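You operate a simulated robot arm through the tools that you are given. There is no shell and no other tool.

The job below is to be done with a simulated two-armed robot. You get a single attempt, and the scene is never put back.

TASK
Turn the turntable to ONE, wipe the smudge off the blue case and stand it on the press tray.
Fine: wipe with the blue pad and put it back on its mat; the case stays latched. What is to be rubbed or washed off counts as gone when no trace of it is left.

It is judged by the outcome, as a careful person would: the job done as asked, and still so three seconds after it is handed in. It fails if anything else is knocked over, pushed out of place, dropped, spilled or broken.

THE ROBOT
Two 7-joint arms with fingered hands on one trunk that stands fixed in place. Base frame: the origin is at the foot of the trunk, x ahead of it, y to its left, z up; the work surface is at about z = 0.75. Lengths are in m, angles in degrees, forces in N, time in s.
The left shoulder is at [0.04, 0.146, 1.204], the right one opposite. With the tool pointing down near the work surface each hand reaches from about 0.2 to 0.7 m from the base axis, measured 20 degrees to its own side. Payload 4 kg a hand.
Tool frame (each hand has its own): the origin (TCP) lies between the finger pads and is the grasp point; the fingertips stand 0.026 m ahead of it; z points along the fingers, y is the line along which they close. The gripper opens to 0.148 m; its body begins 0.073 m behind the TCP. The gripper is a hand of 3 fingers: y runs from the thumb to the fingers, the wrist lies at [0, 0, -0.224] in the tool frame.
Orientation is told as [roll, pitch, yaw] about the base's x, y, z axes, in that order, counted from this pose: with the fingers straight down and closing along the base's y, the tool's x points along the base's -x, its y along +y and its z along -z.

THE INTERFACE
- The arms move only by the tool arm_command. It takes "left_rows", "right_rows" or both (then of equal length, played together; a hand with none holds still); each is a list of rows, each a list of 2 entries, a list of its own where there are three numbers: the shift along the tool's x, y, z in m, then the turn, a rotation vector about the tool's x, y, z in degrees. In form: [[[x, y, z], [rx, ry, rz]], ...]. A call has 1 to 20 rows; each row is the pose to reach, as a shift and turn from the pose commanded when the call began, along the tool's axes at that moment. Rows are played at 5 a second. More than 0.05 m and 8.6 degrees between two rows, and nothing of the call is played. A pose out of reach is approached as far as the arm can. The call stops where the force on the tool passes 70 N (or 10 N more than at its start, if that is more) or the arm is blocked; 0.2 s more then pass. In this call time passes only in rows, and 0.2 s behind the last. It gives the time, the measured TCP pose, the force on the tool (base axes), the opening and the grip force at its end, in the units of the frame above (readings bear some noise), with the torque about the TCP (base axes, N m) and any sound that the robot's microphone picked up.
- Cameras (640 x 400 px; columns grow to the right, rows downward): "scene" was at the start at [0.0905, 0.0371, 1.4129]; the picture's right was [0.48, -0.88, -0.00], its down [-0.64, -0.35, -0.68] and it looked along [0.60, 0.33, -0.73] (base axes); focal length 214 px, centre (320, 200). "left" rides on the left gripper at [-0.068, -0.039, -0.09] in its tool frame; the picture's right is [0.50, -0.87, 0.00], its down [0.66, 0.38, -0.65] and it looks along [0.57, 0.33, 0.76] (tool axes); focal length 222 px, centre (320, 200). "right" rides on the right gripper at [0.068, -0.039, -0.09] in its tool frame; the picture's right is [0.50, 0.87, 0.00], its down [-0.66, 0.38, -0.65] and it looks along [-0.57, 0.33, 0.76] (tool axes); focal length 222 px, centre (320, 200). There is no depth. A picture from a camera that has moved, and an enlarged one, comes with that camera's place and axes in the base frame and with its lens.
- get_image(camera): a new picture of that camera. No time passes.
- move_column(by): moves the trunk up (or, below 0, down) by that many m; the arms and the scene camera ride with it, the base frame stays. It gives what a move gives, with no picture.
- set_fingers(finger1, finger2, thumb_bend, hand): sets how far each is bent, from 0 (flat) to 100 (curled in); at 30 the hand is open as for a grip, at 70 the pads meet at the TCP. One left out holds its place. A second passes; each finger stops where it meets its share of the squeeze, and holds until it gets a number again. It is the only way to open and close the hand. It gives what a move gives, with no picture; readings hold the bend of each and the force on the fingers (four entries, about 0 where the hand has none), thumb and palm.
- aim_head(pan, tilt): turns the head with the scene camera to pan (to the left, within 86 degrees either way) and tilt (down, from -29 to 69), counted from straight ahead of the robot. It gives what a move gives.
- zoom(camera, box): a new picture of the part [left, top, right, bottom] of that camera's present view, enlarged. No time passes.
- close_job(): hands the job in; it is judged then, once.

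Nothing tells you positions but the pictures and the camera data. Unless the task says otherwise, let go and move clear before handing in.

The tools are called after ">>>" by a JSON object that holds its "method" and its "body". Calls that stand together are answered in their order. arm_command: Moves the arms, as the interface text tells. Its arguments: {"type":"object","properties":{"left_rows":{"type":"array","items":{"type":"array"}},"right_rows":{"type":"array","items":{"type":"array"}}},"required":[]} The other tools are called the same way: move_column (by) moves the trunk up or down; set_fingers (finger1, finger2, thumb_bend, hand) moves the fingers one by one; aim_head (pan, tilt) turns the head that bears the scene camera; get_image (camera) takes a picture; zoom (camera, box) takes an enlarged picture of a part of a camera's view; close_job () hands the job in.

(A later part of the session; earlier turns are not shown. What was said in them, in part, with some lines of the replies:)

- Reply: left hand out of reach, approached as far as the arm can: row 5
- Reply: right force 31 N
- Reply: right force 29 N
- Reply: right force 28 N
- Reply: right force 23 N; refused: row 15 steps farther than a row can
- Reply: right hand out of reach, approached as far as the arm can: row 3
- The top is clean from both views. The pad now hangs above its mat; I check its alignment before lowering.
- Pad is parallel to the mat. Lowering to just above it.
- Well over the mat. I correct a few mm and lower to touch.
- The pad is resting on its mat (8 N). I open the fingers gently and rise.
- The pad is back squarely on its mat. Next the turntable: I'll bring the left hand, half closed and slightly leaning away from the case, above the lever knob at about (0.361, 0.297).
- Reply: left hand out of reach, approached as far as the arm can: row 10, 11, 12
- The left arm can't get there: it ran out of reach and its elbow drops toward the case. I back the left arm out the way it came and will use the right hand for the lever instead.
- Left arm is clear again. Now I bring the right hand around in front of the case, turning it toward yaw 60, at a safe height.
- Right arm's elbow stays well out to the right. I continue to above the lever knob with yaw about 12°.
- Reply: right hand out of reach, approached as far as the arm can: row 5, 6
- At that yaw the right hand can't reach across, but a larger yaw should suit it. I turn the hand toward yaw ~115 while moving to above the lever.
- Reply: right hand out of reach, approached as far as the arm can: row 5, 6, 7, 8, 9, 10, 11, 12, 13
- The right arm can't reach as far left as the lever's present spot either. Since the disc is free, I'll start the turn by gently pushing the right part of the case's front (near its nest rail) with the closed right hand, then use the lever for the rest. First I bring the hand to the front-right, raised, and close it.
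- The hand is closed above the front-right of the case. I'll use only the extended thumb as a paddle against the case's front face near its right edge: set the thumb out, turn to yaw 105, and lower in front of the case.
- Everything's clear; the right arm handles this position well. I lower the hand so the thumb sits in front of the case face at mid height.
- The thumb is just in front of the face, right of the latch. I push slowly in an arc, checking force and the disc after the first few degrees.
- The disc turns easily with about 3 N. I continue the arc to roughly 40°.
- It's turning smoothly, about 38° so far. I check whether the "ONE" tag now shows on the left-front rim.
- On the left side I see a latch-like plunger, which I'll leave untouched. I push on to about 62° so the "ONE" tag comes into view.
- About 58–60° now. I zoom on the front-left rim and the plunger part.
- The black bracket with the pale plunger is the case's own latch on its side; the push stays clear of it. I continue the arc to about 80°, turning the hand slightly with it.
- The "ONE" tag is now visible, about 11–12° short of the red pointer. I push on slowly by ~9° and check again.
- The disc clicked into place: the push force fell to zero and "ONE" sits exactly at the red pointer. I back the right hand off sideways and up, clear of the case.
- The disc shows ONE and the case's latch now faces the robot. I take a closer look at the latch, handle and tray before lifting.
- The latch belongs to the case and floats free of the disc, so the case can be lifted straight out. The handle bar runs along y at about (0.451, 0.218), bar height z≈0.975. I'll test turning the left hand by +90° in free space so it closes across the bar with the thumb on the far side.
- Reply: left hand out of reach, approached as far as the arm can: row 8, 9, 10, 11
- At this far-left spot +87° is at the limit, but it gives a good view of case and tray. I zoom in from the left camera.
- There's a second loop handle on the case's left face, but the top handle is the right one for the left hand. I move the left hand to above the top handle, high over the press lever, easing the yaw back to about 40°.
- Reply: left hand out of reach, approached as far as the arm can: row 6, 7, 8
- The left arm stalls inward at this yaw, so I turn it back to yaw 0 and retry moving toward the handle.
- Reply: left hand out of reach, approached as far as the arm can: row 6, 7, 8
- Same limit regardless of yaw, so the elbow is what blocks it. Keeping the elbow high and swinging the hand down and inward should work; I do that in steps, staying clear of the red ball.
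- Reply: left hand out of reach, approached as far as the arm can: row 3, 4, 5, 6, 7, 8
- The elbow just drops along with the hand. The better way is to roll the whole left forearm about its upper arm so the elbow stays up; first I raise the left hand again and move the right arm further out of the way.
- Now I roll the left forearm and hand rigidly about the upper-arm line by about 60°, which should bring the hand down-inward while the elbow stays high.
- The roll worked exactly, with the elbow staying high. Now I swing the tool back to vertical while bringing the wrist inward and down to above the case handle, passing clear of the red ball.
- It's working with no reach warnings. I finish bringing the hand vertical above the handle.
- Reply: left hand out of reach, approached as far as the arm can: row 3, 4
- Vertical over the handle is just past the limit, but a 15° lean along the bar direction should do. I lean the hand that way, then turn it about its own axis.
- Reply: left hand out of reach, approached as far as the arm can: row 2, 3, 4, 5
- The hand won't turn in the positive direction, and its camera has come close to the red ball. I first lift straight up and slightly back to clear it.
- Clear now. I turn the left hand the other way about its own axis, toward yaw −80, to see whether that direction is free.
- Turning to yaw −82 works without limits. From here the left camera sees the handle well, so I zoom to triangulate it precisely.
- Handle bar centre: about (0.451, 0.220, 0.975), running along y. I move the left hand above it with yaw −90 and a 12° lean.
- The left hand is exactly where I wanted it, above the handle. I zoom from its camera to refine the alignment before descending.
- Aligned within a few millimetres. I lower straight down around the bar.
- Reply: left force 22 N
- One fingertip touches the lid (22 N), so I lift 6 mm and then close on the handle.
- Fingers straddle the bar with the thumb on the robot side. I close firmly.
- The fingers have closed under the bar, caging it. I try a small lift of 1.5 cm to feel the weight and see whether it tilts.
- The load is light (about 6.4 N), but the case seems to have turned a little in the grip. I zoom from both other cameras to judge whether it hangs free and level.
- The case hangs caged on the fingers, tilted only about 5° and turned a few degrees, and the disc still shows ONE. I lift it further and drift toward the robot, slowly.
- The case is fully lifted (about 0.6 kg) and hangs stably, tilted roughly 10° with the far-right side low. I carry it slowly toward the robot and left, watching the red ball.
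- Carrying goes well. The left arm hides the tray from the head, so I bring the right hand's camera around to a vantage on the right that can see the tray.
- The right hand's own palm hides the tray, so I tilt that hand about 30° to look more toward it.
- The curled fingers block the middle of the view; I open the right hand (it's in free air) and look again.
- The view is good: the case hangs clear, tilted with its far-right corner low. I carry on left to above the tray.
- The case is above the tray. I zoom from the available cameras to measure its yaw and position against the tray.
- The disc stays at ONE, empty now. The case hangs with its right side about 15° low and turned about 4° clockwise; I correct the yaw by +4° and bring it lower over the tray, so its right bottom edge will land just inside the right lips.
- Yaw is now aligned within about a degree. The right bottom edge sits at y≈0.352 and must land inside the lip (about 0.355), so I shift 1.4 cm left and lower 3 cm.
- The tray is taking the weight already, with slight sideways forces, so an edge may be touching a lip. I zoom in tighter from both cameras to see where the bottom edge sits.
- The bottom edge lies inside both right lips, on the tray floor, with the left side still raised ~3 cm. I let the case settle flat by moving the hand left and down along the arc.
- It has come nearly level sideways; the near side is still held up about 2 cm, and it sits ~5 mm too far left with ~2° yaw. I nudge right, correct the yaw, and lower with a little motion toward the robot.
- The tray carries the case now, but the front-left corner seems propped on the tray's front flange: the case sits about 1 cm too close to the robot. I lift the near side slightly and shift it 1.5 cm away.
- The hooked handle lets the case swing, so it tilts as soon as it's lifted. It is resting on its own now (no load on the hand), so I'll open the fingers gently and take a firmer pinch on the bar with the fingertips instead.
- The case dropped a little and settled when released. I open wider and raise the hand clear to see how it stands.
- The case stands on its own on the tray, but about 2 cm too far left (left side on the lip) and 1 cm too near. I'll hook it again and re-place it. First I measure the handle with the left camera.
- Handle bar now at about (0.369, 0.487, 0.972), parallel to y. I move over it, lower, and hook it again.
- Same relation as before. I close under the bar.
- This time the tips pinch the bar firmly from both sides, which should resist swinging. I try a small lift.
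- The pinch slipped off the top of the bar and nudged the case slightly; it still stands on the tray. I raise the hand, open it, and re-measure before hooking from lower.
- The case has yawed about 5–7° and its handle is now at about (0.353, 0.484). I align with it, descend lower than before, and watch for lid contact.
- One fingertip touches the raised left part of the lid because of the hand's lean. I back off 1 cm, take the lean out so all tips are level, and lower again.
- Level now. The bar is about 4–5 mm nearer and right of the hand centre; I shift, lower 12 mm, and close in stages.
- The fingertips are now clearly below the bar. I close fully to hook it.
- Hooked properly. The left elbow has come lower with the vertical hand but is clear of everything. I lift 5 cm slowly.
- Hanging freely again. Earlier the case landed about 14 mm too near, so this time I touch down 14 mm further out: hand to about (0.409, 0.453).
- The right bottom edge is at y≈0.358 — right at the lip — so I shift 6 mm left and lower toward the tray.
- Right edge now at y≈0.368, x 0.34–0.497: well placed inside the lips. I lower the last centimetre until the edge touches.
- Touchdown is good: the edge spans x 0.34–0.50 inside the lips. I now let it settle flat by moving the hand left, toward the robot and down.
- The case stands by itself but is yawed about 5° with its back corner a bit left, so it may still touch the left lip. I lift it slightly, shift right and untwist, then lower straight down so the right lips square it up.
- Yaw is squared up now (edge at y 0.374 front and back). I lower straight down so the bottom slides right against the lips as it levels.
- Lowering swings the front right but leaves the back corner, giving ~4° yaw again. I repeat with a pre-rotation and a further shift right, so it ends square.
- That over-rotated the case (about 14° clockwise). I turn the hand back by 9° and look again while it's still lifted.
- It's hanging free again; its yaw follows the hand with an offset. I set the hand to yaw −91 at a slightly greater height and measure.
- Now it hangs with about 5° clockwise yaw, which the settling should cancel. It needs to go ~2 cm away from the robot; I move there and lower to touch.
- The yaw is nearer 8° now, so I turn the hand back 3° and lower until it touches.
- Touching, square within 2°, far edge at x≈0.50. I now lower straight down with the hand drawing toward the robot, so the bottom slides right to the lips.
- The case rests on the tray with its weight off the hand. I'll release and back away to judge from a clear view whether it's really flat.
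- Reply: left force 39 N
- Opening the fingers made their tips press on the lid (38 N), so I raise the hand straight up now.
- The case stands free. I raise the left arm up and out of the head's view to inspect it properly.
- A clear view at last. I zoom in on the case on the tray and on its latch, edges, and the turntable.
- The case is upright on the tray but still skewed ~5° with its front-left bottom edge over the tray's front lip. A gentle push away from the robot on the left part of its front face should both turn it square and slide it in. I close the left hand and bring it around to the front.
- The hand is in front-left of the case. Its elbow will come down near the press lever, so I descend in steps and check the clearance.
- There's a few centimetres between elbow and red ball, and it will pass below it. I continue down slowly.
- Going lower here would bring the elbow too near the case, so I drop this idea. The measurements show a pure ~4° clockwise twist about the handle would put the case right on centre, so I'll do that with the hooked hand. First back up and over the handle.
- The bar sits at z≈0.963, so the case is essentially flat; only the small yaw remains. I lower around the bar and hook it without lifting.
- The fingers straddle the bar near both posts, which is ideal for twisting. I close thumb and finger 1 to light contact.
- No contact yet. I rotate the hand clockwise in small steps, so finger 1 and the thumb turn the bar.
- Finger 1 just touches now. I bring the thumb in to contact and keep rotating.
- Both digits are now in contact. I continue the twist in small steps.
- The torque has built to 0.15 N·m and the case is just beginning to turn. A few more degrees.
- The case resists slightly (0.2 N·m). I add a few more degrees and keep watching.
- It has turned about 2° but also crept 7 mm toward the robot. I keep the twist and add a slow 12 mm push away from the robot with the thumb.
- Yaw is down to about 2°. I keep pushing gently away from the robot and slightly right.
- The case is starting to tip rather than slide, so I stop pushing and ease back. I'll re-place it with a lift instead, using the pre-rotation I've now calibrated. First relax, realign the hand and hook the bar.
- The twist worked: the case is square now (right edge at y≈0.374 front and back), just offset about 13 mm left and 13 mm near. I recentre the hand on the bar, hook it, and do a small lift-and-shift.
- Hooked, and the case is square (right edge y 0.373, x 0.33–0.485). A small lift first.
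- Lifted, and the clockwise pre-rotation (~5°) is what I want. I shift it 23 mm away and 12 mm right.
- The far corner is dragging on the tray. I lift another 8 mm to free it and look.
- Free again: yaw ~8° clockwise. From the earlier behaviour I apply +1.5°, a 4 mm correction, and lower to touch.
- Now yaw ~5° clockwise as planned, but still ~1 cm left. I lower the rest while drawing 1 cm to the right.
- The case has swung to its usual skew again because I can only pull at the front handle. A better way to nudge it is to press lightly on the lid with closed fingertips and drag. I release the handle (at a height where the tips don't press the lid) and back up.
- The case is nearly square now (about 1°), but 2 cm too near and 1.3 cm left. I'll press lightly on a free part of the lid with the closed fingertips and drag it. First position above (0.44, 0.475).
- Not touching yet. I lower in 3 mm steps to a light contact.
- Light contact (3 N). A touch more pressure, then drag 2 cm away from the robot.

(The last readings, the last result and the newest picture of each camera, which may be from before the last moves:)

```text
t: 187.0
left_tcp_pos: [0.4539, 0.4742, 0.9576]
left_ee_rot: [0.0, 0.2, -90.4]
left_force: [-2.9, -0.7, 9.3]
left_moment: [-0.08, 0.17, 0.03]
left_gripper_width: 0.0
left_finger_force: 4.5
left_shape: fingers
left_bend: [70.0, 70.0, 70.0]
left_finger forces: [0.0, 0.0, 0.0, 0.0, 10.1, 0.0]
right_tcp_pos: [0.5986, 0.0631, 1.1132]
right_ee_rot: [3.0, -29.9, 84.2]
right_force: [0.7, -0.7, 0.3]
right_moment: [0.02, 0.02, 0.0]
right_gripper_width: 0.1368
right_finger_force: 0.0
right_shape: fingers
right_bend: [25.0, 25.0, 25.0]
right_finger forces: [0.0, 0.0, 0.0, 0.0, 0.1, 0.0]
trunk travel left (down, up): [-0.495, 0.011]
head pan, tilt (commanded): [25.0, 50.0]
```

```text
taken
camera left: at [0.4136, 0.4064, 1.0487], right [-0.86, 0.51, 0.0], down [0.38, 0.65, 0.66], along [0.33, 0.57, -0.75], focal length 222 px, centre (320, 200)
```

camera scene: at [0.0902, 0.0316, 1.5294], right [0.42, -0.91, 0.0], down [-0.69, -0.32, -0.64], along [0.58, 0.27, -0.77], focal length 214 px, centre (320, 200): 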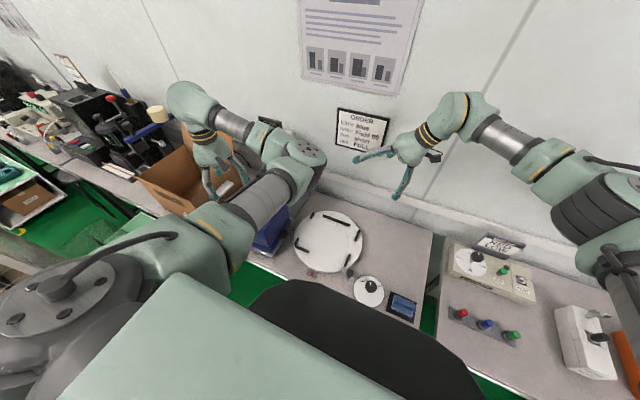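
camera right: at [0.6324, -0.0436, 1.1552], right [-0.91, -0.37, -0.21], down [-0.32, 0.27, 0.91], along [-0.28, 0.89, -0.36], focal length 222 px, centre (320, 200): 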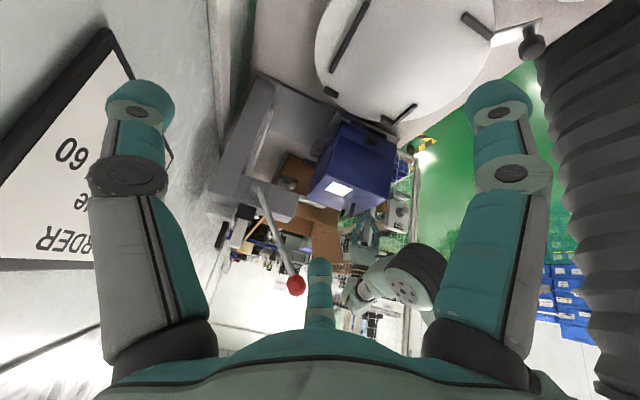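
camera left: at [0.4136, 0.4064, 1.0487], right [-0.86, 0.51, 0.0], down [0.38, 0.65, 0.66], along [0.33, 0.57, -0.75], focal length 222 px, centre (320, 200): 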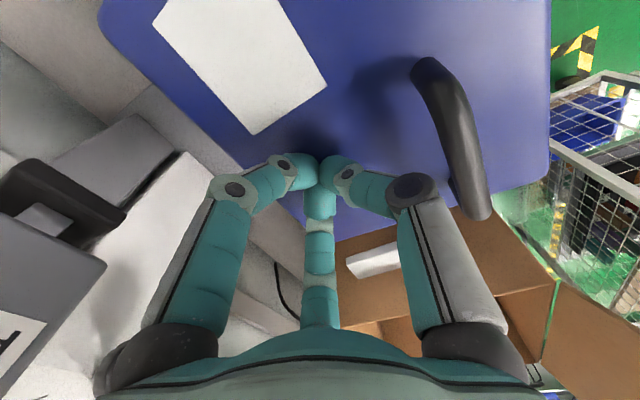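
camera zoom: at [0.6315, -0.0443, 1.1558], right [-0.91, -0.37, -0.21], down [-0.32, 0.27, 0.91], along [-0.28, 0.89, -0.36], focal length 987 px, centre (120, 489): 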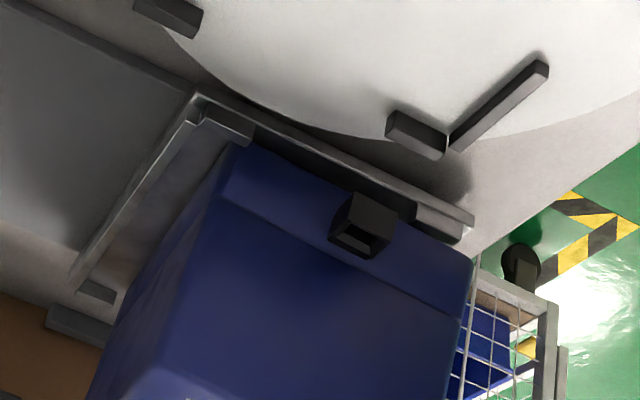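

The fingertips slip on the lid instead of moving the case, so that isn't useful. But I've learned how it settles: the far-right corner stays where it first touches and the case then turns ~7° counter-clockwise. So one more lift, touching down with that corner at its final spot and ~7° pre-rotation. First raise and measure the handle.

>>> {"method": "arm_command", "body": {"left_rows": [[[0, 0, -0.01], [0, 0, 0]], [[0, 0, -0.04], [0, 0, 0]], [[0.005, -0.03, -0.08], [0, 0, 0]], [[0.01, -0.065, -0.11], [0, 0, 0]], [[0.012, -0.085, -0.115], [0, 0, 0]]]}}

>>> {"method": "set_fingers", "body": {"hand": "left", "finger1": 46, "finger2": 46, "thumb_bend": 46}}

>>> {"method": "zoom", "body": {"camera": "left", "box": [230, 40, 430, 240]}}

```text
refused: row 3 steps farther than a row can; nothing moved
```

```text
t: 188.0
left_tcp_pos: [0.4537, 0.4733, 0.9628]
left_ee_rot: [0.4, 0.4, -90.4]
left_force: [8.6, 10.1, 45.9]
left_moment: [-0.44, 0.21, -0.06]
left_gripper_width: 0.0443
left_finger_force: 23.1
left_shape: fingers
left_bend: [51.0, 46.0, 55.0]
left_finger forces: [17.6, 0.1, 0.0, 0.0, 29.8, 0.0]
right_tcp_pos: [0.5968, 0.0613, 1.1132]
right_ee_rot: [2.8, -30.0, 84.2]
right_force: [0.3, -0.1, -0.3]
right_moment: [0.02, -0.01, -0.04]
right_gripper_width: 0.1368
right_finger_force: 0.1
right_shape: fingers
right_bend: [25.0, 25.0, 25.0]
right_finger forces: [0.1, 0.0, 0.0, 0.1, 0.0, 0.1]
trunk travel left (down, up): [-0.495, 0.011]
head pan, tilt (commanded): [25.0, 50.0]
```

```text
2.00 times, centred on (330, 140) of left
camera zoom: at [0.4145, 0.4055, 1.0532], right [-0.86, 0.51, 0.0], down [0.38, 0.65, 0.66], along [0.34, 0.57, -0.75], focal length 444 px, centre (300, 320)
```

zoom: 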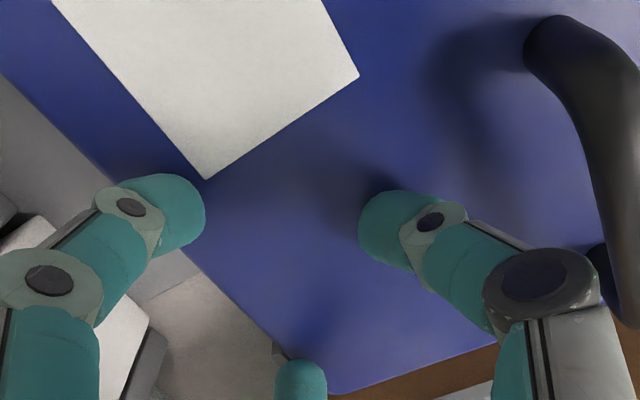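

The upward move was refused (step too large) and the opening fingers press on the lid, so I raise straight up now in small steps.

>>> {"method": "arm_command", "body": {"left_rows": [[[0, 0, -0.006], [0, 0, 0]], [[0, 0, -0.015], [0, 0, 0]], [[0, 0, -0.04], [0, 0, 0]], [[0, 0, -0.08], [0, 0, 0]], [[0.003, -0.025, -0.11], [0, 0, 0]], [[0.006, -0.05, -0.12], [0, 0, 0]], [[0.01, -0.08, -0.12], [0, 0, 0]]]}}

>>> {"method": "zoom", "body": {"camera": "left", "box": [230, 40, 430, 240]}}

>>> {"method": "zoom", "body": {"camera": "right", "box": [310, 90, 420, 180]}}

>>> {"method": "get_image", "body": {"camera": "scene"}}

```text
t: 189.6
left_tcp_pos: [0.3743, 0.484, 1.0765]
left_ee_rot: [0.1, 0.0, -90.5]
left_force: [-0.3, 0.1, -0.6]
left_moment: [-0.02, 0.01, -0.04]
left_gripper_width: 0.0748
left_finger_force: 0.1
left_shape: fingers
left_bend: [46.0, 46.0, 46.0]
left_finger forces: [0.0, 0.0, 0.0, 0.1, 0.0, 0.1]
right_tcp_pos: [0.5988, 0.0644, 1.112]
right_ee_rot: [2.9, -29.9, 84.2]
right_force: [0.3, 0.5, 0.4]
right_moment: [0.03, 0.0, 0.02]
right_gripper_width: 0.1368
right_finger_force: 0.0
right_shape: fingers
right_bend: [25.0, 25.0, 25.0]
right_finger forces: [0.0, 0.1, 0.0, 0.0, 0.0, 0.1]
trunk travel left (down, up): [-0.495, 0.011]
head pan, tilt (commanded): [25.0, 50.0]
```

```text
2.00 times, centred on (330, 140) of left
camera zoom: at [0.335, 0.4169, 1.168], right [-0.86, 0.51, 0.0], down [0.38, 0.65, 0.65], along [0.33, 0.56, -0.76], focal length 444 px, centre (300, 320)
```

zoom: 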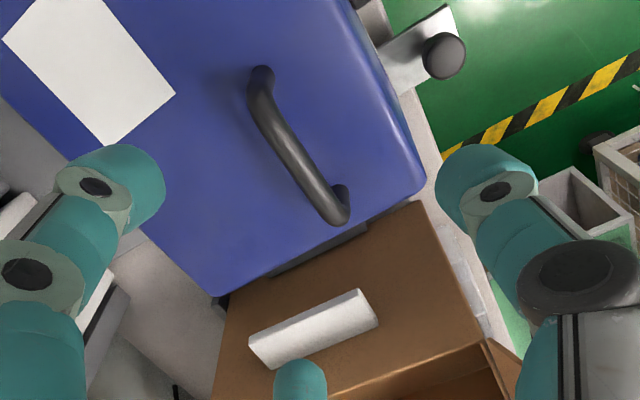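

```text
4.44 times, centred on (365, 135) of right
camera zoom: at [0.6323, -0.0437, 1.1554], right [-0.91, -0.37, -0.21], down [-0.32, 0.27, 0.91], along [-0.28, 0.89, -0.36], focal length 987 px, centre (120, 489)
```

zoom: 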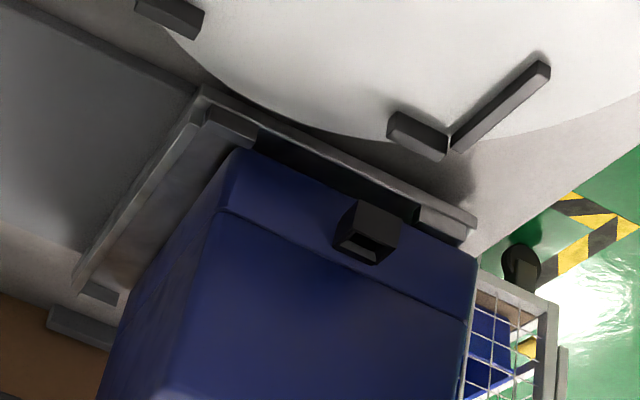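

```text
taken
camera scene: at [0.09, 0.0317, 1.5294], right [0.42, -0.91, 0.0], down [-0.69, -0.32, -0.64], along [0.58, 0.27, -0.77], focal length 214 px, centre (320, 200)
```

scene: 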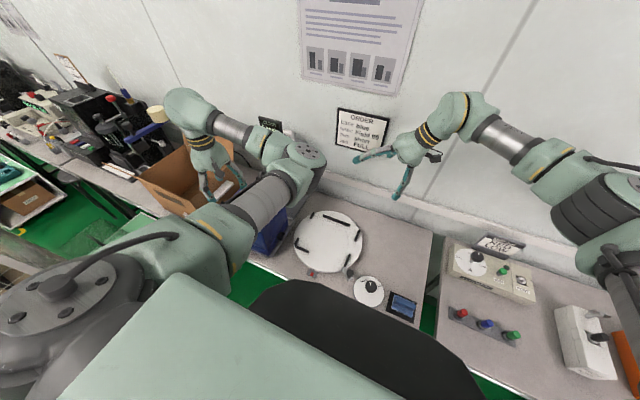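

The case is unharmed and unmoved; the handle is at about (0.373, 0.4845, 0.960). I hook it again.

>>> {"method": "arm_command", "body": {"left_rows": [[[-0.0005, -0.0013, 0.03], [0, 0, 0]], [[-0.0005, -0.0013, 0.065], [0, 0, 0]], [[-0.0005, -0.0013, 0.095], [0, 0, 0]], [[-0.0005, -0.0013, 0.1055], [0, 0, 0]]]}}

>>> {"method": "set_fingers", "body": {"hand": "left", "finger1": 60, "finger2": 60, "thumb_bend": 60}}

>>> {"method": "zoom", "body": {"camera": "left", "box": [220, 80, 440, 260]}}

```text
t: 190.6
left_tcp_pos: [0.3733, 0.485, 0.9711]
left_ee_rot: [0.0, 0.0, -90.4]
left_force: [-0.3, -0.6, -0.3]
left_moment: [0.03, 0.02, -0.01]
left_gripper_width: 0.0748
left_finger_force: 0.1
left_shape: fingers
left_bend: [46.0, 46.0, 46.0]
left_finger forces: [0.0, 0.1, 0.0, 0.0, 0.0, 0.0]
right_tcp_pos: [0.5984, 0.0636, 1.1124]
right_ee_rot: [2.9, -29.9, 84.3]
right_force: [0.4, 0.0, 0.5]
right_moment: [-0.01, 0.0, 0.02]
right_gripper_width: 0.1368
right_finger_force: 0.1
right_shape: fingers
right_bend: [25.0, 25.0, 25.0]
right_finger forces: [0.0, 0.1, 0.1, 0.1, 0.1, 0.0]
trunk travel left (down, up): [-0.495, 0.011]
head pan, tilt (commanded): [25.0, 50.0]
```

```text
t: 191.6
left_tcp_pos: [0.3735, 0.4844, 0.9708]
left_ee_rot: [0.0, 0.2, -90.4]
left_force: [1.1, 1.0, 0.1]
left_moment: [0.02, 0.03, 0.0]
left_gripper_width: 0.0301
left_finger_force: 0.1
left_shape: fingers
left_bend: [60.0, 60.0, 60.0]
left_finger forces: [0.2, 0.1, 0.1, 0.0, 0.1, 0.1]
right_tcp_pos: [0.5995, 0.0642, 1.1108]
right_ee_rot: [3.0, -29.9, 84.1]
right_force: [0.2, -0.2, 0.1]
right_moment: [0.02, 0.0, 0.0]
right_gripper_width: 0.1367
right_finger_force: 0.1
right_shape: fingers
right_bend: [25.0, 25.0, 25.0]
right_finger forces: [0.0, 0.0, 0.0, 0.0, 0.0, 0.0]
trunk travel left (down, up): [-0.495, 0.011]
head pan, tilt (commanded): [25.0, 50.0]
```

```text
2.22 times, centred on (330, 170) of left
camera zoom: at [0.3333, 0.4168, 1.063], right [-0.86, 0.51, 0.0], down [0.38, 0.65, 0.65], along [0.33, 0.56, -0.76], focal length 494 px, centre (298, 267)
```

zoom: 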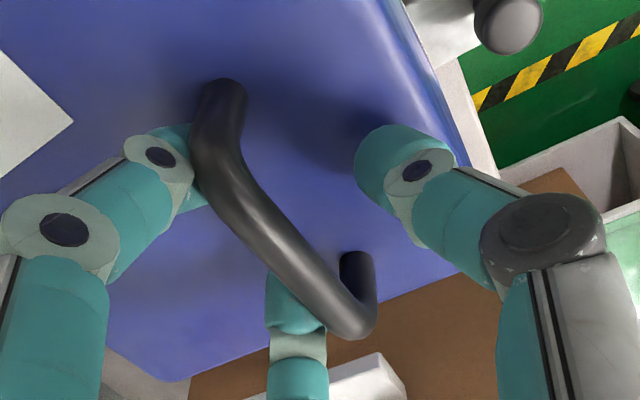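

Fingertips are below the bar on both sides. I close to hook and lift clear by 3 cm.

>>> {"method": "set_fingers", "body": {"hand": "left", "finger1": 75, "finger2": 75, "thumb_bend": 75}}

>>> {"method": "arm_command", "body": {"left_rows": [[[0, 0, -0.007], [0, 0, 0]], [[0, 0, -0.014], [0, 0, 0]], [[0, 0, -0.022], [0, 0, 0]], [[0, 0, -0.03], [0, 0, 0]]]}}

>>> {"method": "zoom", "body": {"camera": "right", "box": [310, 90, 420, 180]}}

>>> {"method": "zoom", "body": {"camera": "left", "box": [220, 80, 440, 260]}}

```text
t: 192.6
left_tcp_pos: [0.3721, 0.4843, 0.9703]
left_ee_rot: [-0.1, -0.1, -90.3]
left_force: [-1.1, 0.1, -1.1]
left_moment: [0.01, 0.0, 0.1]
left_gripper_width: 0.0
left_finger_force: 7.1
left_shape: fingers
left_bend: [73.0, 73.0, 72.0]
left_finger forces: [8.3, 0.1, 0.0, 0.1, 7.3, 0.0]
right_tcp_pos: [0.5991, 0.0645, 1.1122]
right_ee_rot: [2.9, -29.9, 84.2]
right_force: [-0.3, 0.0, 0.0]
right_moment: [-0.02, 0.02, 0.01]
right_gripper_width: 0.1368
right_finger_force: 0.0
right_shape: fingers
right_bend: [25.0, 25.0, 25.0]
right_finger forces: [0.0, 0.0, 0.0, 0.0, 0.0, 0.0]
trunk travel left (down, up): [-0.495, 0.011]
head pan, tilt (commanded): [25.0, 50.0]
```

```text
t: 193.6
left_tcp_pos: [0.3723, 0.4848, 1.0008]
left_ee_rot: [-0.1, 0.0, -90.4]
left_force: [0.1, -0.6, -5.3]
left_moment: [0.08, 0.01, 0.01]
left_gripper_width: 0.0
left_finger_force: 7.8
left_shape: fingers
left_bend: [73.0, 73.0, 72.0]
left_finger forces: [8.3, 0.0, 0.0, 0.0, 7.2, 0.1]
right_tcp_pos: [0.5999, 0.0638, 1.1112]
right_ee_rot: [2.9, -29.9, 84.2]
right_force: [-0.3, 0.3, 0.4]
right_moment: [0.01, 0.02, 0.02]
right_gripper_width: 0.1366
right_finger_force: 0.1
right_shape: fingers
right_bend: [25.0, 25.0, 25.0]
right_finger forces: [0.0, 0.1, 0.0, 0.0, 0.1, 0.1]
trunk travel left (down, up): [-0.495, 0.011]
head pan, tilt (commanded): [25.0, 50.0]
```

```text
4.44 times, centred on (365, 135) of right
camera zoom: at [0.633, -0.0434, 1.155], right [-0.91, -0.37, -0.21], down [-0.32, 0.27, 0.91], along [-0.28, 0.89, -0.36], focal length 987 px, centre (120, 489)
```

zoom: 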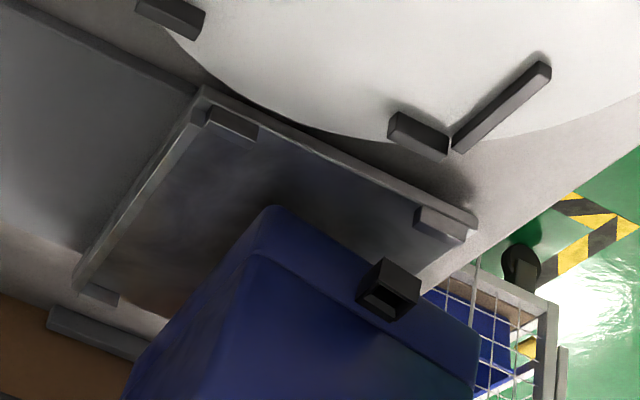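

```text
2.22 times, centred on (330, 170) of left
camera zoom: at [0.3334, 0.4178, 1.0924], right [-0.86, 0.51, 0.0], down [0.38, 0.65, 0.65], along [0.33, 0.56, -0.76], focal length 494 px, centre (298, 267)
```

zoom: 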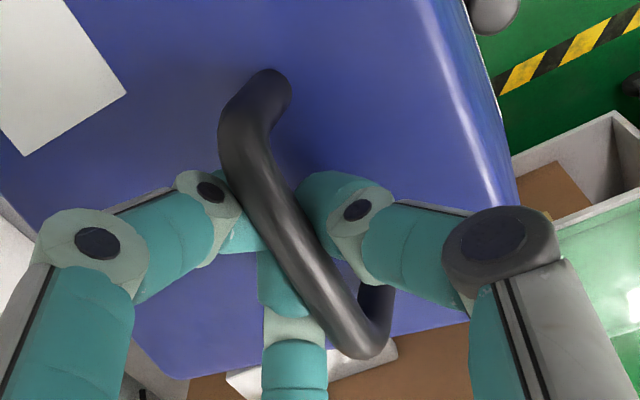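

Hanging well. I move to the computed pre-touch position, with the right pre-rotation.

>>> {"method": "arm_command", "body": {"left_rows": [[[-0.0056, 0.0099, 0], [0, 0, 0.3]], [[-0.0112, 0.0197, 0], [0, 0, 0.6]], [[-0.0167, 0.0296, 0], [0, 0, 0.9]], [[-0.0223, 0.0394, 0], [0, 0, 1.2]], [[-0.0279, 0.0493, 0], [0, 0, 1.4]], [[-0.0279, 0.0493, 0.008], [0, 0, 1.4]], [[-0.0279, 0.0493, 0.0155], [0, 0, 1.4]]]}}

>>> {"method": "zoom", "body": {"camera": "right", "box": [310, 90, 420, 180]}}

```text
t: 195.2
left_tcp_pos: [0.4213, 0.4559, 0.9857]
left_ee_rot: [0.0, 0.1, -91.7]
left_force: [-1.7, 1.6, -1.4]
left_moment: [0.07, 0.03, -0.01]
left_gripper_width: 0.0
left_finger_force: 0.0
left_shape: fingers
left_bend: [73.0, 73.0, 72.0]
left_finger forces: [0.0, 0.1, 0.0, 0.0, 0.0, 0.0]
right_tcp_pos: [0.5991, 0.0651, 1.1111]
right_ee_rot: [3.0, -29.9, 84.2]
right_force: [0.1, 0.4, -0.4]
right_moment: [0.01, -0.01, 0.01]
right_gripper_width: 0.1366
right_finger_force: 0.0
right_shape: fingers
right_bend: [25.0, 25.0, 25.0]
right_finger forces: [0.1, 0.1, 0.1, 0.0, 0.1, 0.0]
trunk travel left (down, up): [-0.495, 0.011]
head pan, tilt (commanded): [25.0, 50.0]
```

```text
4.44 times, centred on (365, 135) of right
camera zoom: at [0.6322, -0.043, 1.1554], right [-0.91, -0.37, -0.21], down [-0.32, 0.27, 0.91], along [-0.28, 0.89, -0.36], focal length 987 px, centre (120, 489)
```

zoom: 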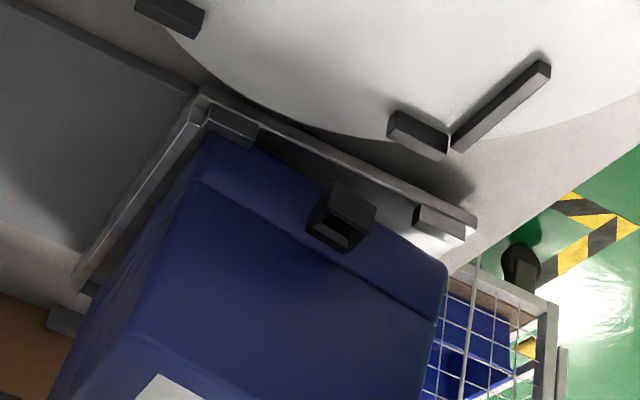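

The far-right corner keeps stopping at the same spot (y≈0.373), as if it meets something. I zoom in closely on that corner and the lips.

>>> {"method": "zoom", "body": {"camera": "right", "box": [320, 100, 365, 140]}}

>>> {"method": "zoom", "body": {"camera": "right", "box": [365, 120, 410, 160]}}

>>> {"method": "zoom", "body": {"camera": "scene", "box": [255, 195, 310, 265]}}

```text
10.00 times, centred on (342, 120) of right
camera zoom: at [0.6322, -0.043, 1.1554], right [-0.91, -0.37, -0.21], down [-0.32, 0.27, 0.91], along [-0.28, 0.89, -0.36], focal length 2221 px, centre (95, 1000)
```

zoom: 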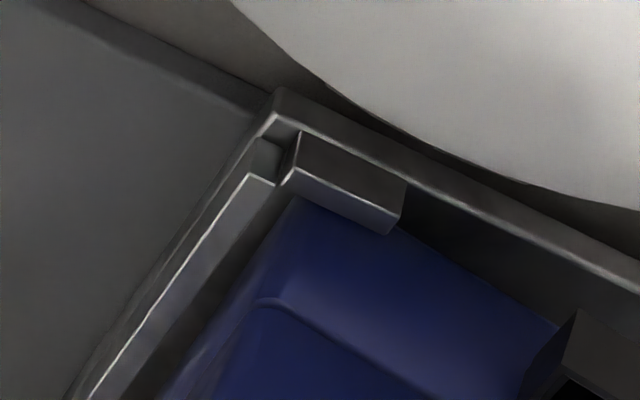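

```text
10.00 times, centred on (388, 140) of right
camera zoom: at [0.6322, -0.043, 1.1554], right [-0.91, -0.37, -0.21], down [-0.32, 0.27, 0.91], along [-0.28, 0.89, -0.36], focal length 2221 px, centre (-355, 800)
```

zoom: 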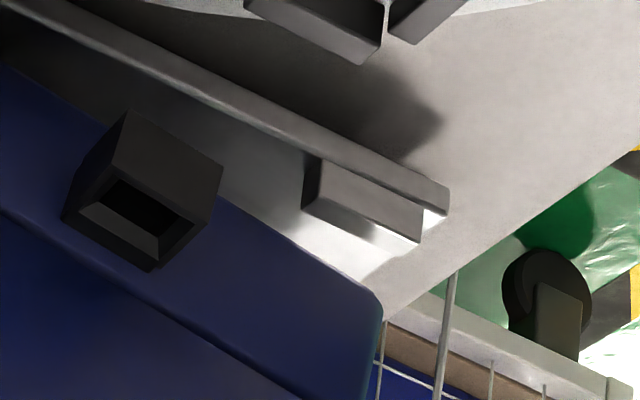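

```text
5.71 times, centred on (282, 230) of scene
camera zoom: at [0.0899, 0.0324, 1.5294], right [0.42, -0.91, 0.0], down [-0.69, -0.32, -0.64], along [0.58, 0.27, -0.77], focal length 1226 px, centre (534, 29)
```

zoom: 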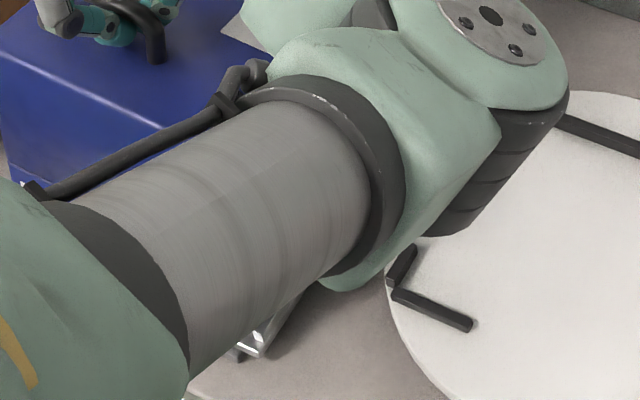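

Now I understand: the tray lip hides the case's bottom edge from this camera, so the corner was in fact already at the lip. The case is pre-rotated about 6° with the corner in place, so I lower it the rest of the way.

>>> {"method": "arm_command", "body": {"left_rows": [[[0.002, -0.004, 0.004], [0, 0, 0]], [[0.004, -0.009, 0.008], [0, 0, 0]], [[0.006, -0.014, 0.012], [0, 0, 0]], [[0.008, -0.018, 0.016], [0, 0, 0]], [[0.009, -0.022, 0.019], [0, 0, 0]], [[0.01, -0.026, 0.0215], [0, 0, 0]]]}}

>>> {"method": "zoom", "body": {"camera": "right", "box": [310, 90, 420, 180]}}

>>> {"method": "get_image", "body": {"camera": "left"}}

```text
t: 196.6
left_tcp_pos: [0.3977, 0.4673, 0.9624]
left_ee_rot: [0.0, 0.1, -91.7]
left_force: [-0.2, 1.4, 0.9]
left_moment: [0.01, -0.02, 0.03]
left_gripper_width: 0.0
left_finger_force: 0.0
left_shape: fingers
left_bend: [73.0, 73.0, 72.0]
left_finger forces: [0.0, 0.1, 0.0, 0.0, 0.0, 0.1]
right_tcp_pos: [0.5987, 0.0638, 1.1115]
right_ee_rot: [3.0, -29.9, 84.2]
right_force: [-0.6, 0.1, 0.8]
right_moment: [-0.01, -0.03, 0.0]
right_gripper_width: 0.1366
right_finger_force: 0.0
right_shape: fingers
right_bend: [25.0, 25.0, 25.0]
right_finger forces: [0.1, 0.0, 0.0, 0.0, 0.1, 0.1]
trunk travel left (down, up): [-0.495, 0.011]
head pan, tilt (commanded): [25.0, 50.0]
```

```text
4.44 times, centred on (365, 135) of right
camera zoom: at [0.6327, -0.0436, 1.1552], right [-0.91, -0.37, -0.21], down [-0.32, 0.27, 0.91], along [-0.28, 0.89, -0.36], focal length 987 px, centre (120, 489)
```

zoom: 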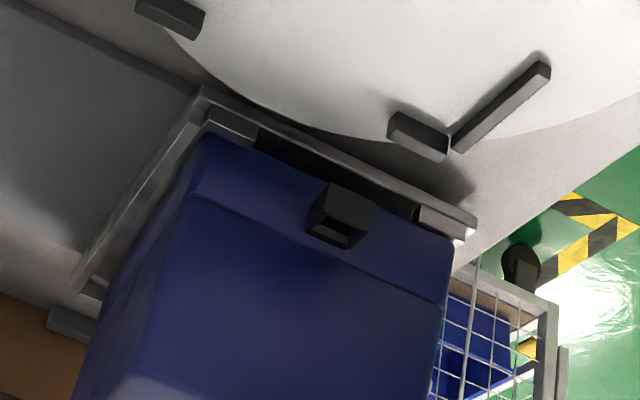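

```text
taken
camera left: at [0.3557, 0.4004, 1.055], right [-0.85, 0.53, 0.0], down [0.4, 0.64, 0.65], along [0.34, 0.56, -0.76], focal length 222 px, centre (320, 200)
```

left: 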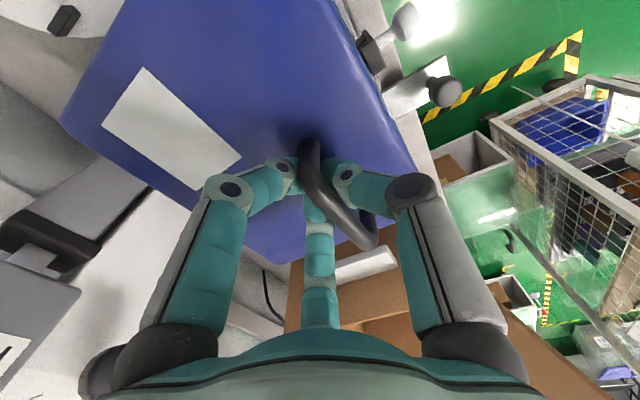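

It settled nicely: yaw about 1°, x 0.345–0.506, inside the lips. Now I release carefully without lifting it: open a little, then rise a little, step by step.

>>> {"method": "set_fingers", "body": {"hand": "left", "finger1": 65, "finger2": 65, "thumb_bend": 65}}

>>> {"method": "arm_command", "body": {"left_rows": [[[0, 0, -0.003], [0, 0, 0]]]}}

>>> {"method": "zoom", "body": {"camera": "left", "box": [220, 80, 440, 260]}}

```text
t: 197.6
left_tcp_pos: [0.3968, 0.4677, 0.9636]
left_ee_rot: [0.0, 0.1, -91.8]
left_force: [0.9, 0.6, 3.6]
left_moment: [-0.03, 0.03, 0.03]
left_gripper_width: 0.0116
left_finger_force: 1.7
left_shape: fingers
left_bend: [66.0, 65.0, 66.0]
left_finger forces: [0.8, 0.0, 0.0, 0.1, 2.8, 0.0]
right_tcp_pos: [0.5987, 0.0634, 1.1107]
right_ee_rot: [2.9, -30.0, 84.3]
right_force: [0.0, 0.3, -0.3]
right_moment: [-0.01, -0.03, -0.04]
right_gripper_width: 0.1368
right_finger_force: 0.0
right_shape: fingers
right_bend: [25.0, 25.0, 25.0]
right_finger forces: [0.0, 0.0, 0.0, 0.1, 0.1, 0.0]
trunk travel left (down, up): [-0.495, 0.011]
head pan, tilt (commanded): [25.0, 50.0]
```

```text
t: 198.0
left_tcp_pos: [0.3973, 0.4674, 0.9667]
left_ee_rot: [0.0, -0.1, -91.9]
left_force: [0.7, 0.0, 0.0]
left_moment: [0.02, 0.04, -0.04]
left_gripper_width: 0.0139
left_finger_force: 0.0
left_shape: fingers
left_bend: [65.0, 65.0, 65.0]
left_finger forces: [0.2, 0.0, 0.0, 0.0, 0.1, 0.1]
right_tcp_pos: [0.5982, 0.0644, 1.1111]
right_ee_rot: [3.0, -29.9, 84.3]
right_force: [0.8, 0.1, -0.3]
right_moment: [-0.04, 0.0, 0.02]
right_gripper_width: 0.1367
right_finger_force: 0.1
right_shape: fingers
right_bend: [25.0, 25.0, 25.0]
right_finger forces: [0.1, 0.0, 0.1, 0.1, 0.0, 0.1]
trunk travel left (down, up): [-0.495, 0.011]
head pan, tilt (commanded): [25.0, 50.0]
```

```text
2.22 times, centred on (330, 170) of left
camera zoom: at [0.3558, 0.4004, 1.0577], right [-0.85, 0.53, 0.0], down [0.4, 0.64, 0.65], along [0.34, 0.56, -0.76], focal length 494 px, centre (298, 267)
```

zoom: 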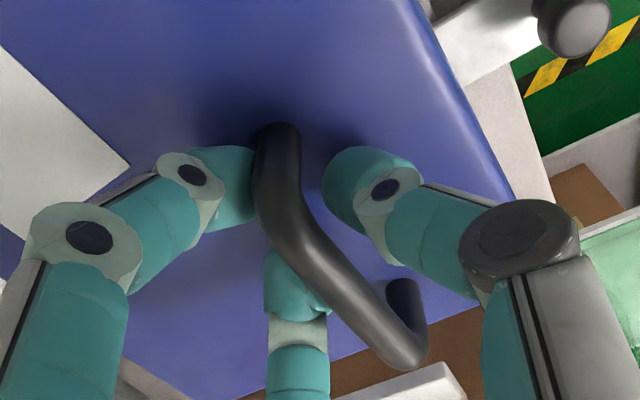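

No load, no pressing. I continue: open further and rise in small steps.

>>> {"method": "set_fingers", "body": {"hand": "left", "finger1": 60, "finger2": 60, "thumb_bend": 58}}

>>> {"method": "arm_command", "body": {"left_rows": [[[0, 0, -0.004], [0, 0, 0]]]}}

>>> {"method": "set_fingers", "body": {"hand": "left", "finger1": 54, "finger2": 54, "thumb_bend": 50}}

>>> {"method": "zoom", "body": {"camera": "left", "box": [220, 80, 440, 260]}}

>>> {"method": "zoom", "body": {"camera": "right", "box": [310, 90, 420, 180]}}

```text
t: 199.0
left_tcp_pos: [0.3972, 0.4675, 0.9668]
left_ee_rot: [-0.1, 0.1, -91.8]
left_force: [1.0, 1.1, 8.4]
left_moment: [-0.03, 0.2, 0.03]
left_gripper_width: 0.03
left_finger_force: 4.0
left_shape: fingers
left_bend: [60.0, 60.0, 59.0]
left_finger forces: [0.0, 0.1, 0.0, 0.1, 8.8, 0.0]
right_tcp_pos: [0.5977, 0.0621, 1.1121]
right_ee_rot: [2.9, -29.9, 84.2]
right_force: [-0.4, -0.1, 0.4]
right_moment: [-0.01, 0.02, -0.02]
right_gripper_width: 0.1365
right_finger_force: 0.1
right_shape: fingers
right_bend: [25.0, 25.0, 25.0]
right_finger forces: [0.0, 0.0, 0.0, 0.0, 0.0, 0.0]
trunk travel left (down, up): [-0.495, 0.011]
head pan, tilt (commanded): [25.0, 50.0]
```

```text
t: 199.4
left_tcp_pos: [0.3965, 0.4667, 0.9707]
left_ee_rot: [-0.1, 0.0, -91.8]
left_force: [0.3, 0.2, 0.4]
left_moment: [0.01, 0.02, -0.02]
left_gripper_width: 0.034
left_finger_force: 0.1
left_shape: fingers
left_bend: [60.0, 60.0, 57.0]
left_finger forces: [0.0, 0.0, 0.1, 0.0, 0.1, 0.0]
right_tcp_pos: [0.6001, 0.0632, 1.1112]
right_ee_rot: [2.9, -30.0, 84.2]
right_force: [0.4, -0.2, 0.0]
right_moment: [0.0, 0.01, -0.02]
right_gripper_width: 0.1368
right_finger_force: 0.0
right_shape: fingers
right_bend: [25.0, 25.0, 25.0]
right_finger forces: [0.0, 0.0, 0.0, 0.0, 0.0, 0.0]
trunk travel left (down, up): [-0.495, 0.011]
head pan, tilt (commanded): [25.0, 50.0]
```

```text
t: 200.4
left_tcp_pos: [0.3969, 0.4675, 0.9716]
left_ee_rot: [0.0, 0.1, -91.8]
left_force: [-0.3, -0.1, -0.6]
left_moment: [0.01, 0.03, 0.03]
left_gripper_width: 0.0554
left_finger_force: 0.0
left_shape: fingers
left_bend: [54.0, 54.0, 50.0]
left_finger forces: [0.0, 0.1, 0.0, 0.1, 0.1, 0.0]
right_tcp_pos: [0.5986, 0.0631, 1.1119]
right_ee_rot: [2.8, -29.9, 84.2]
right_force: [-0.9, -0.8, 0.0]
right_moment: [0.01, 0.01, 0.01]
right_gripper_width: 0.1365
right_finger_force: 0.0
right_shape: fingers
right_bend: [25.0, 25.0, 25.0]
right_finger forces: [0.0, 0.0, 0.1, 0.1, 0.0, 0.0]
trunk travel left (down, up): [-0.495, 0.011]
head pan, tilt (commanded): [25.0, 50.0]
```

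```text
2.22 times, centred on (330, 170) of left
camera zoom: at [0.3558, 0.4002, 1.0626], right [-0.85, 0.53, 0.0], down [0.4, 0.64, 0.65], along [0.34, 0.56, -0.76], focal length 494 px, centre (298, 267)
```

zoom: 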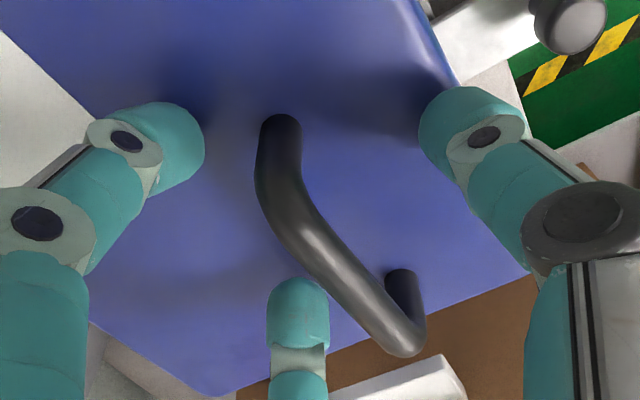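

```text
4.44 times, centred on (365, 135) of right
camera zoom: at [0.6326, -0.0438, 1.1552], right [-0.91, -0.37, -0.21], down [-0.32, 0.27, 0.91], along [-0.28, 0.89, -0.36], focal length 987 px, centre (120, 489)
```

zoom: 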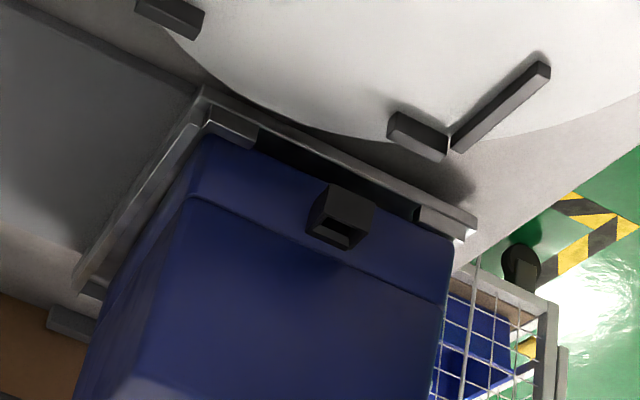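

Cleanly released and the case hasn't moved. I raise the left hand straight up and out, then inspect.

>>> {"method": "arm_command", "body": {"left_rows": [[[0, 0, -0.02], [0, 0, 0]], [[0, 0, -0.05], [0, 0, 0]], [[0, 0, -0.09], [0, 0, 0]], [[0, 0, -0.13], [0, 0, 0]], [[0.005, 0, -0.17], [0, 0, 0]], [[0.015, 0, -0.21], [0, 0, 0]], [[0.025, 0.003, -0.25], [0, 0, 0]], [[0.035, 0.006, -0.29], [0, 0, 0]], [[0.045, 0.01, -0.33], [0, 0, 0]], [[0.055, 0.014, -0.37], [0, 0, 0]], [[0.062, 0.016, -0.41], [0, 0, 0]], [[0.064, 0.016, -0.43], [0, 0, 0]]]}}

>>> {"method": "get_image", "body": {"camera": "scene"}}

>>> {"method": "zoom", "body": {"camera": "scene", "box": [210, 175, 300, 265]}}

>>> {"method": "zoom", "body": {"camera": "scene", "box": [225, 215, 285, 265]}}

```text
t: 203.0
left_tcp_pos: [0.415, 0.5299, 1.4001]
left_ee_rot: [0.0, 0.1, -91.8]
left_force: [0.3, 0.0, -1.2]
left_moment: [0.04, 0.02, 0.01]
left_gripper_width: 0.0555
left_finger_force: 0.2
left_shape: fingers
left_bend: [54.0, 54.0, 50.0]
left_finger forces: [0.1, 0.0, 0.0, 0.0, 0.0, 0.0]
right_tcp_pos: [0.5984, 0.0638, 1.1112]
right_ee_rot: [2.9, -29.9, 84.2]
right_force: [-0.5, -0.9, 0.1]
right_moment: [0.0, 0.01, -0.03]
right_gripper_width: 0.1368
right_finger_force: 0.0
right_shape: fingers
right_bend: [25.0, 25.0, 25.0]
right_finger forces: [0.1, 0.1, 0.1, 0.0, 0.0, 0.1]
trunk travel left (down, up): [-0.495, 0.011]
head pan, tilt (commanded): [25.0, 50.0]
```

```text
taken
camera scene: at [0.0897, 0.0314, 1.5294], right [0.42, -0.91, 0.0], down [-0.69, -0.32, -0.64], along [0.58, 0.27, -0.77], focal length 214 px, centre (320, 200)
```

scene: 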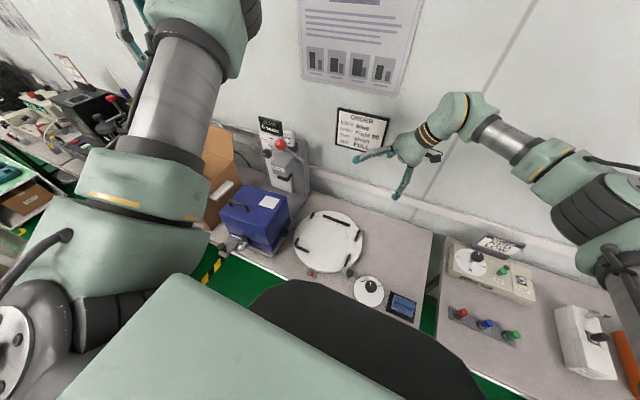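

```text
4.44 times, centred on (255, 220) of scene
camera zoom: at [0.0897, 0.0314, 1.5294], right [0.42, -0.91, 0.0], down [-0.69, -0.32, -0.64], along [0.58, 0.27, -0.77], focal length 953 px, centre (609, 111)
```

zoom: 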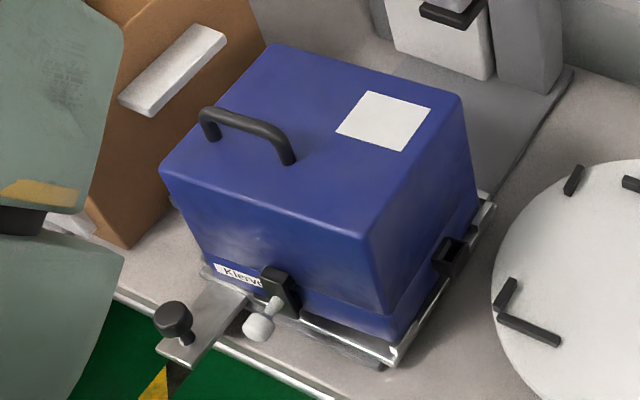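

```text
8.00 times, centred on (255, 240) of scene
camera zoom: at [0.0897, 0.0314, 1.5294], right [0.42, -0.91, 0.0], down [-0.69, -0.32, -0.64], along [0.58, 0.27, -0.77], focal length 1716 px, centre (840, -120)
```

zoom: 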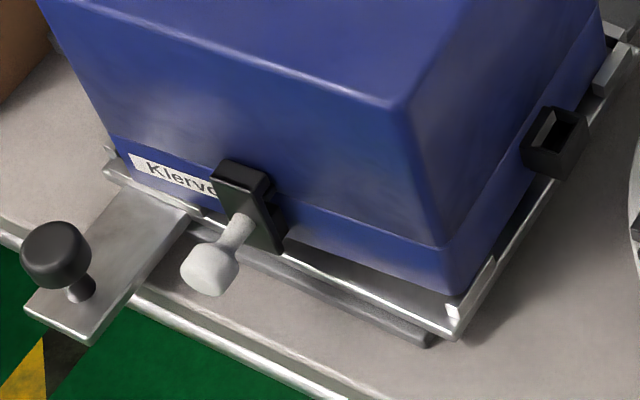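

The case now sits properly behind the tray's front lip and inside the side lips. I check the lid, the latch, the turntable tag, the knob and the pad once more.

>>> {"method": "zoom", "body": {"camera": "scene", "box": [230, 180, 285, 220]}}

>>> {"method": "zoom", "body": {"camera": "scene", "box": [295, 210, 365, 285]}}

>>> {"method": "zoom", "body": {"camera": "scene", "box": [350, 265, 430, 325]}}

>>> {"method": "zoom", "body": {"camera": "right", "box": [270, 80, 430, 270]}}

```text
10.00 times, centred on (258, 200) of scene
camera zoom: at [0.0897, 0.0314, 1.5294], right [0.42, -0.91, 0.0], down [-0.69, -0.32, -0.64], along [0.58, 0.27, -0.77], focal length 2145 px, centre (945, 200)
```

zoom: 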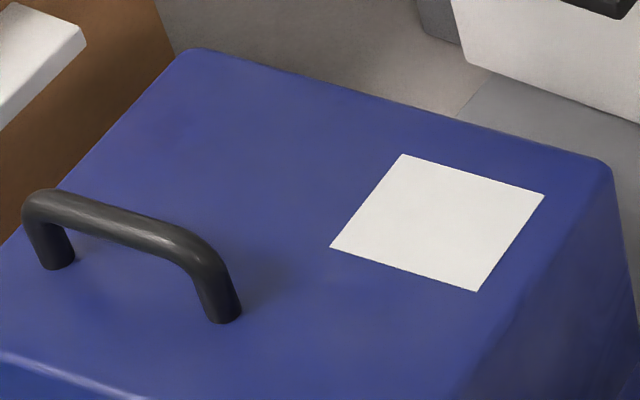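

```text
5.33 times, centred on (330, 248) of scene
camera zoom: at [0.0897, 0.0314, 1.5294], right [0.42, -0.91, 0.0], down [-0.69, -0.32, -0.64], along [0.58, 0.27, -0.77], focal length 1144 px, centre (267, -53)
```

zoom: 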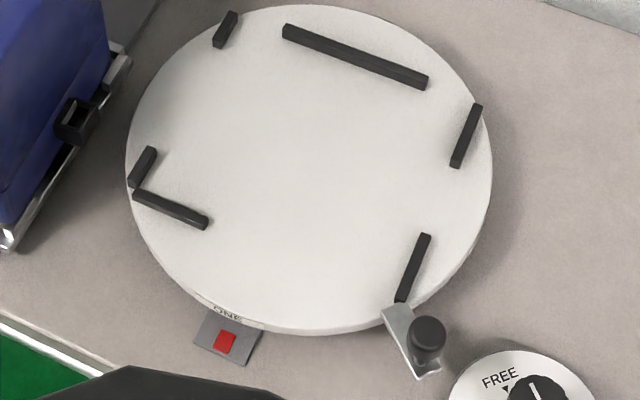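

```text
6.67 times, centred on (390, 295) of scene
camera zoom: at [0.0897, 0.0314, 1.5294], right [0.42, -0.91, 0.0], down [-0.69, -0.32, -0.64], along [0.58, 0.27, -0.77], focal length 1430 px, centre (-147, -433)
```

zoom: 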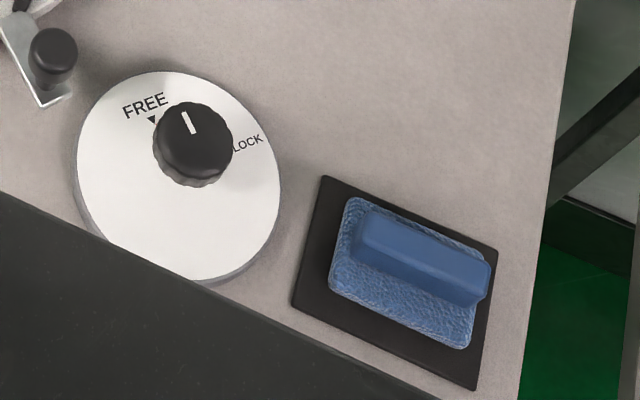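

```text
2.11 times, centred on (350, 175) of right
camera zoom: at [0.6322, -0.0439, 1.1555], right [-0.91, -0.37, -0.21], down [-0.32, 0.27, 0.91], along [-0.28, 0.89, -0.36], focal length 468 px, centre (257, 253)
```

zoom: 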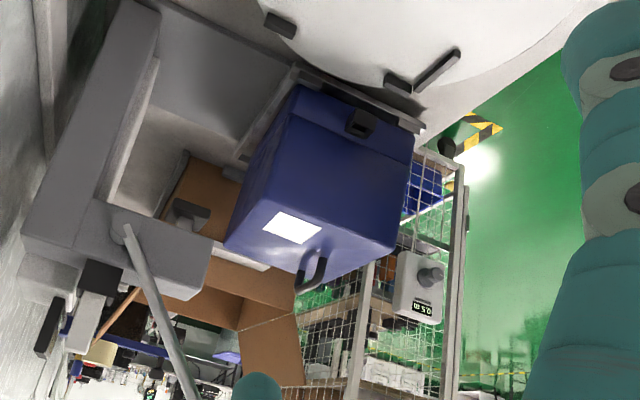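

Everything is in order. There's a very faint shade at the spot where the smudge was; I look at it with maximum zoom, from both the head and left-hand cameras.

>>> {"method": "zoom", "body": {"camera": "scene", "box": [240, 183, 270, 203]}}

>>> {"method": "get_image", "body": {"camera": "left"}}

>>> {"method": "zoom", "body": {"camera": "left", "box": [220, 0, 380, 100]}}

```text
16.00 times, centred on (255, 193) of scene
camera zoom: at [0.0897, 0.0314, 1.5294], right [0.42, -0.91, 0.0], down [-0.69, -0.32, -0.64], along [0.58, 0.27, -0.77], focal length 3432 px, centre (1360, 312)
```

zoom: 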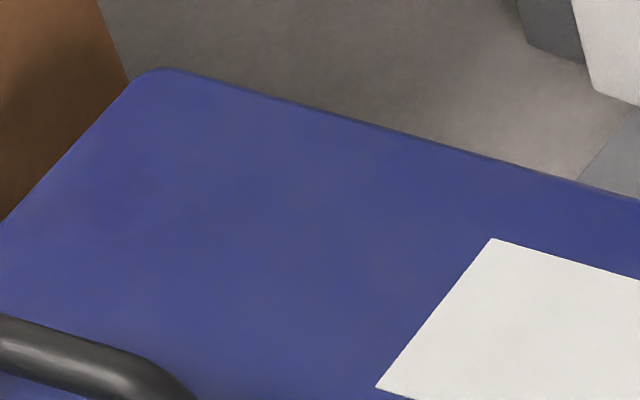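

```text
taken
camera left: at [0.3737, 0.4634, 1.4919], right [-0.85, 0.53, 0.0], down [0.4, 0.64, 0.66], along [0.34, 0.56, -0.76], focal length 222 px, centre (320, 200)
```

left: 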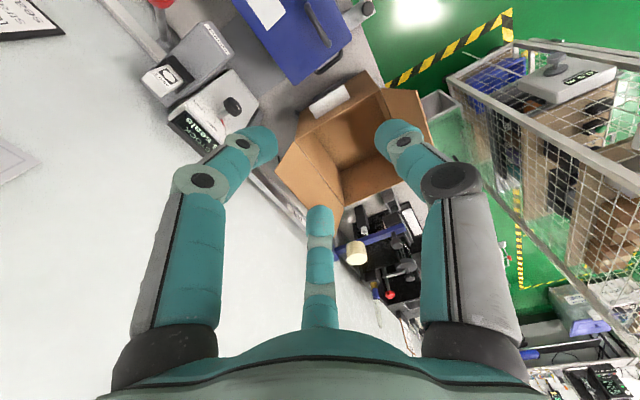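

```text
4.00 times, centred on (300, 50) of left
camera zoom: at [0.3737, 0.4634, 1.4919], right [-0.85, 0.53, 0.0], down [0.4, 0.64, 0.66], along [0.34, 0.56, -0.76], focal length 888 px, centre (400, 800)
```

zoom: 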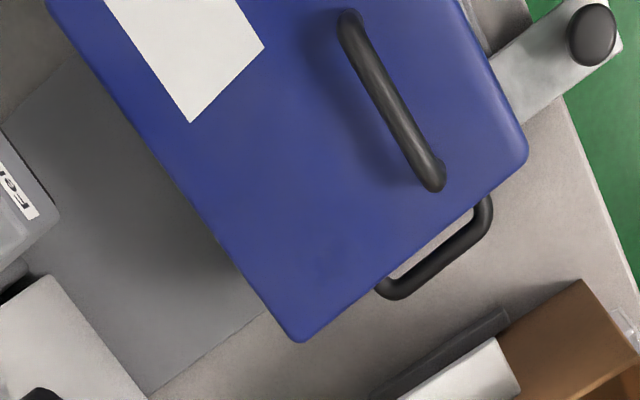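

I see the lid free of any trace of the smudge, ONE aligned with the red pointer, the knob untouched at FREE, and the pad back on its mat. The latched case stands in the press tray. Both hands are empty and clear, so I hand the job in.

>>> {"method": "close_job", "body": {}}

```text
The job is handed in.
```

The turntable shows ONE, the smudge is off the blue case, and the case stands latched in the press tray. The job is handed in.

- **Turntable:** I couldn't reach the lever with either hand, so I turned the disc by gently pushing the case until it clicked into place. "ONE" lines up with the red pointer, and the knob is still at FREE, as I found it.
- **Wipe:** I wiped the case top with the blue pad until I could see no trace of the smudge, even at maximum zoom. The pad is back on its mat.
- **Case on the tray:** It took several tries. The case swings on its handle, so it first landed against the tray's lips and I had to lift and re-place it. It now looks to be inside the lips, within about 1–2° of square.
- **Pressure on the lid:** While I was letting go of the handle, my fingertips pressed down on the lid, up to about 46 N at worst. I saw no marks or movement from it.

I had let go of everything and both hands were clear when I handed in. As far as I could see, nothing else was knocked over or pushed out of place.
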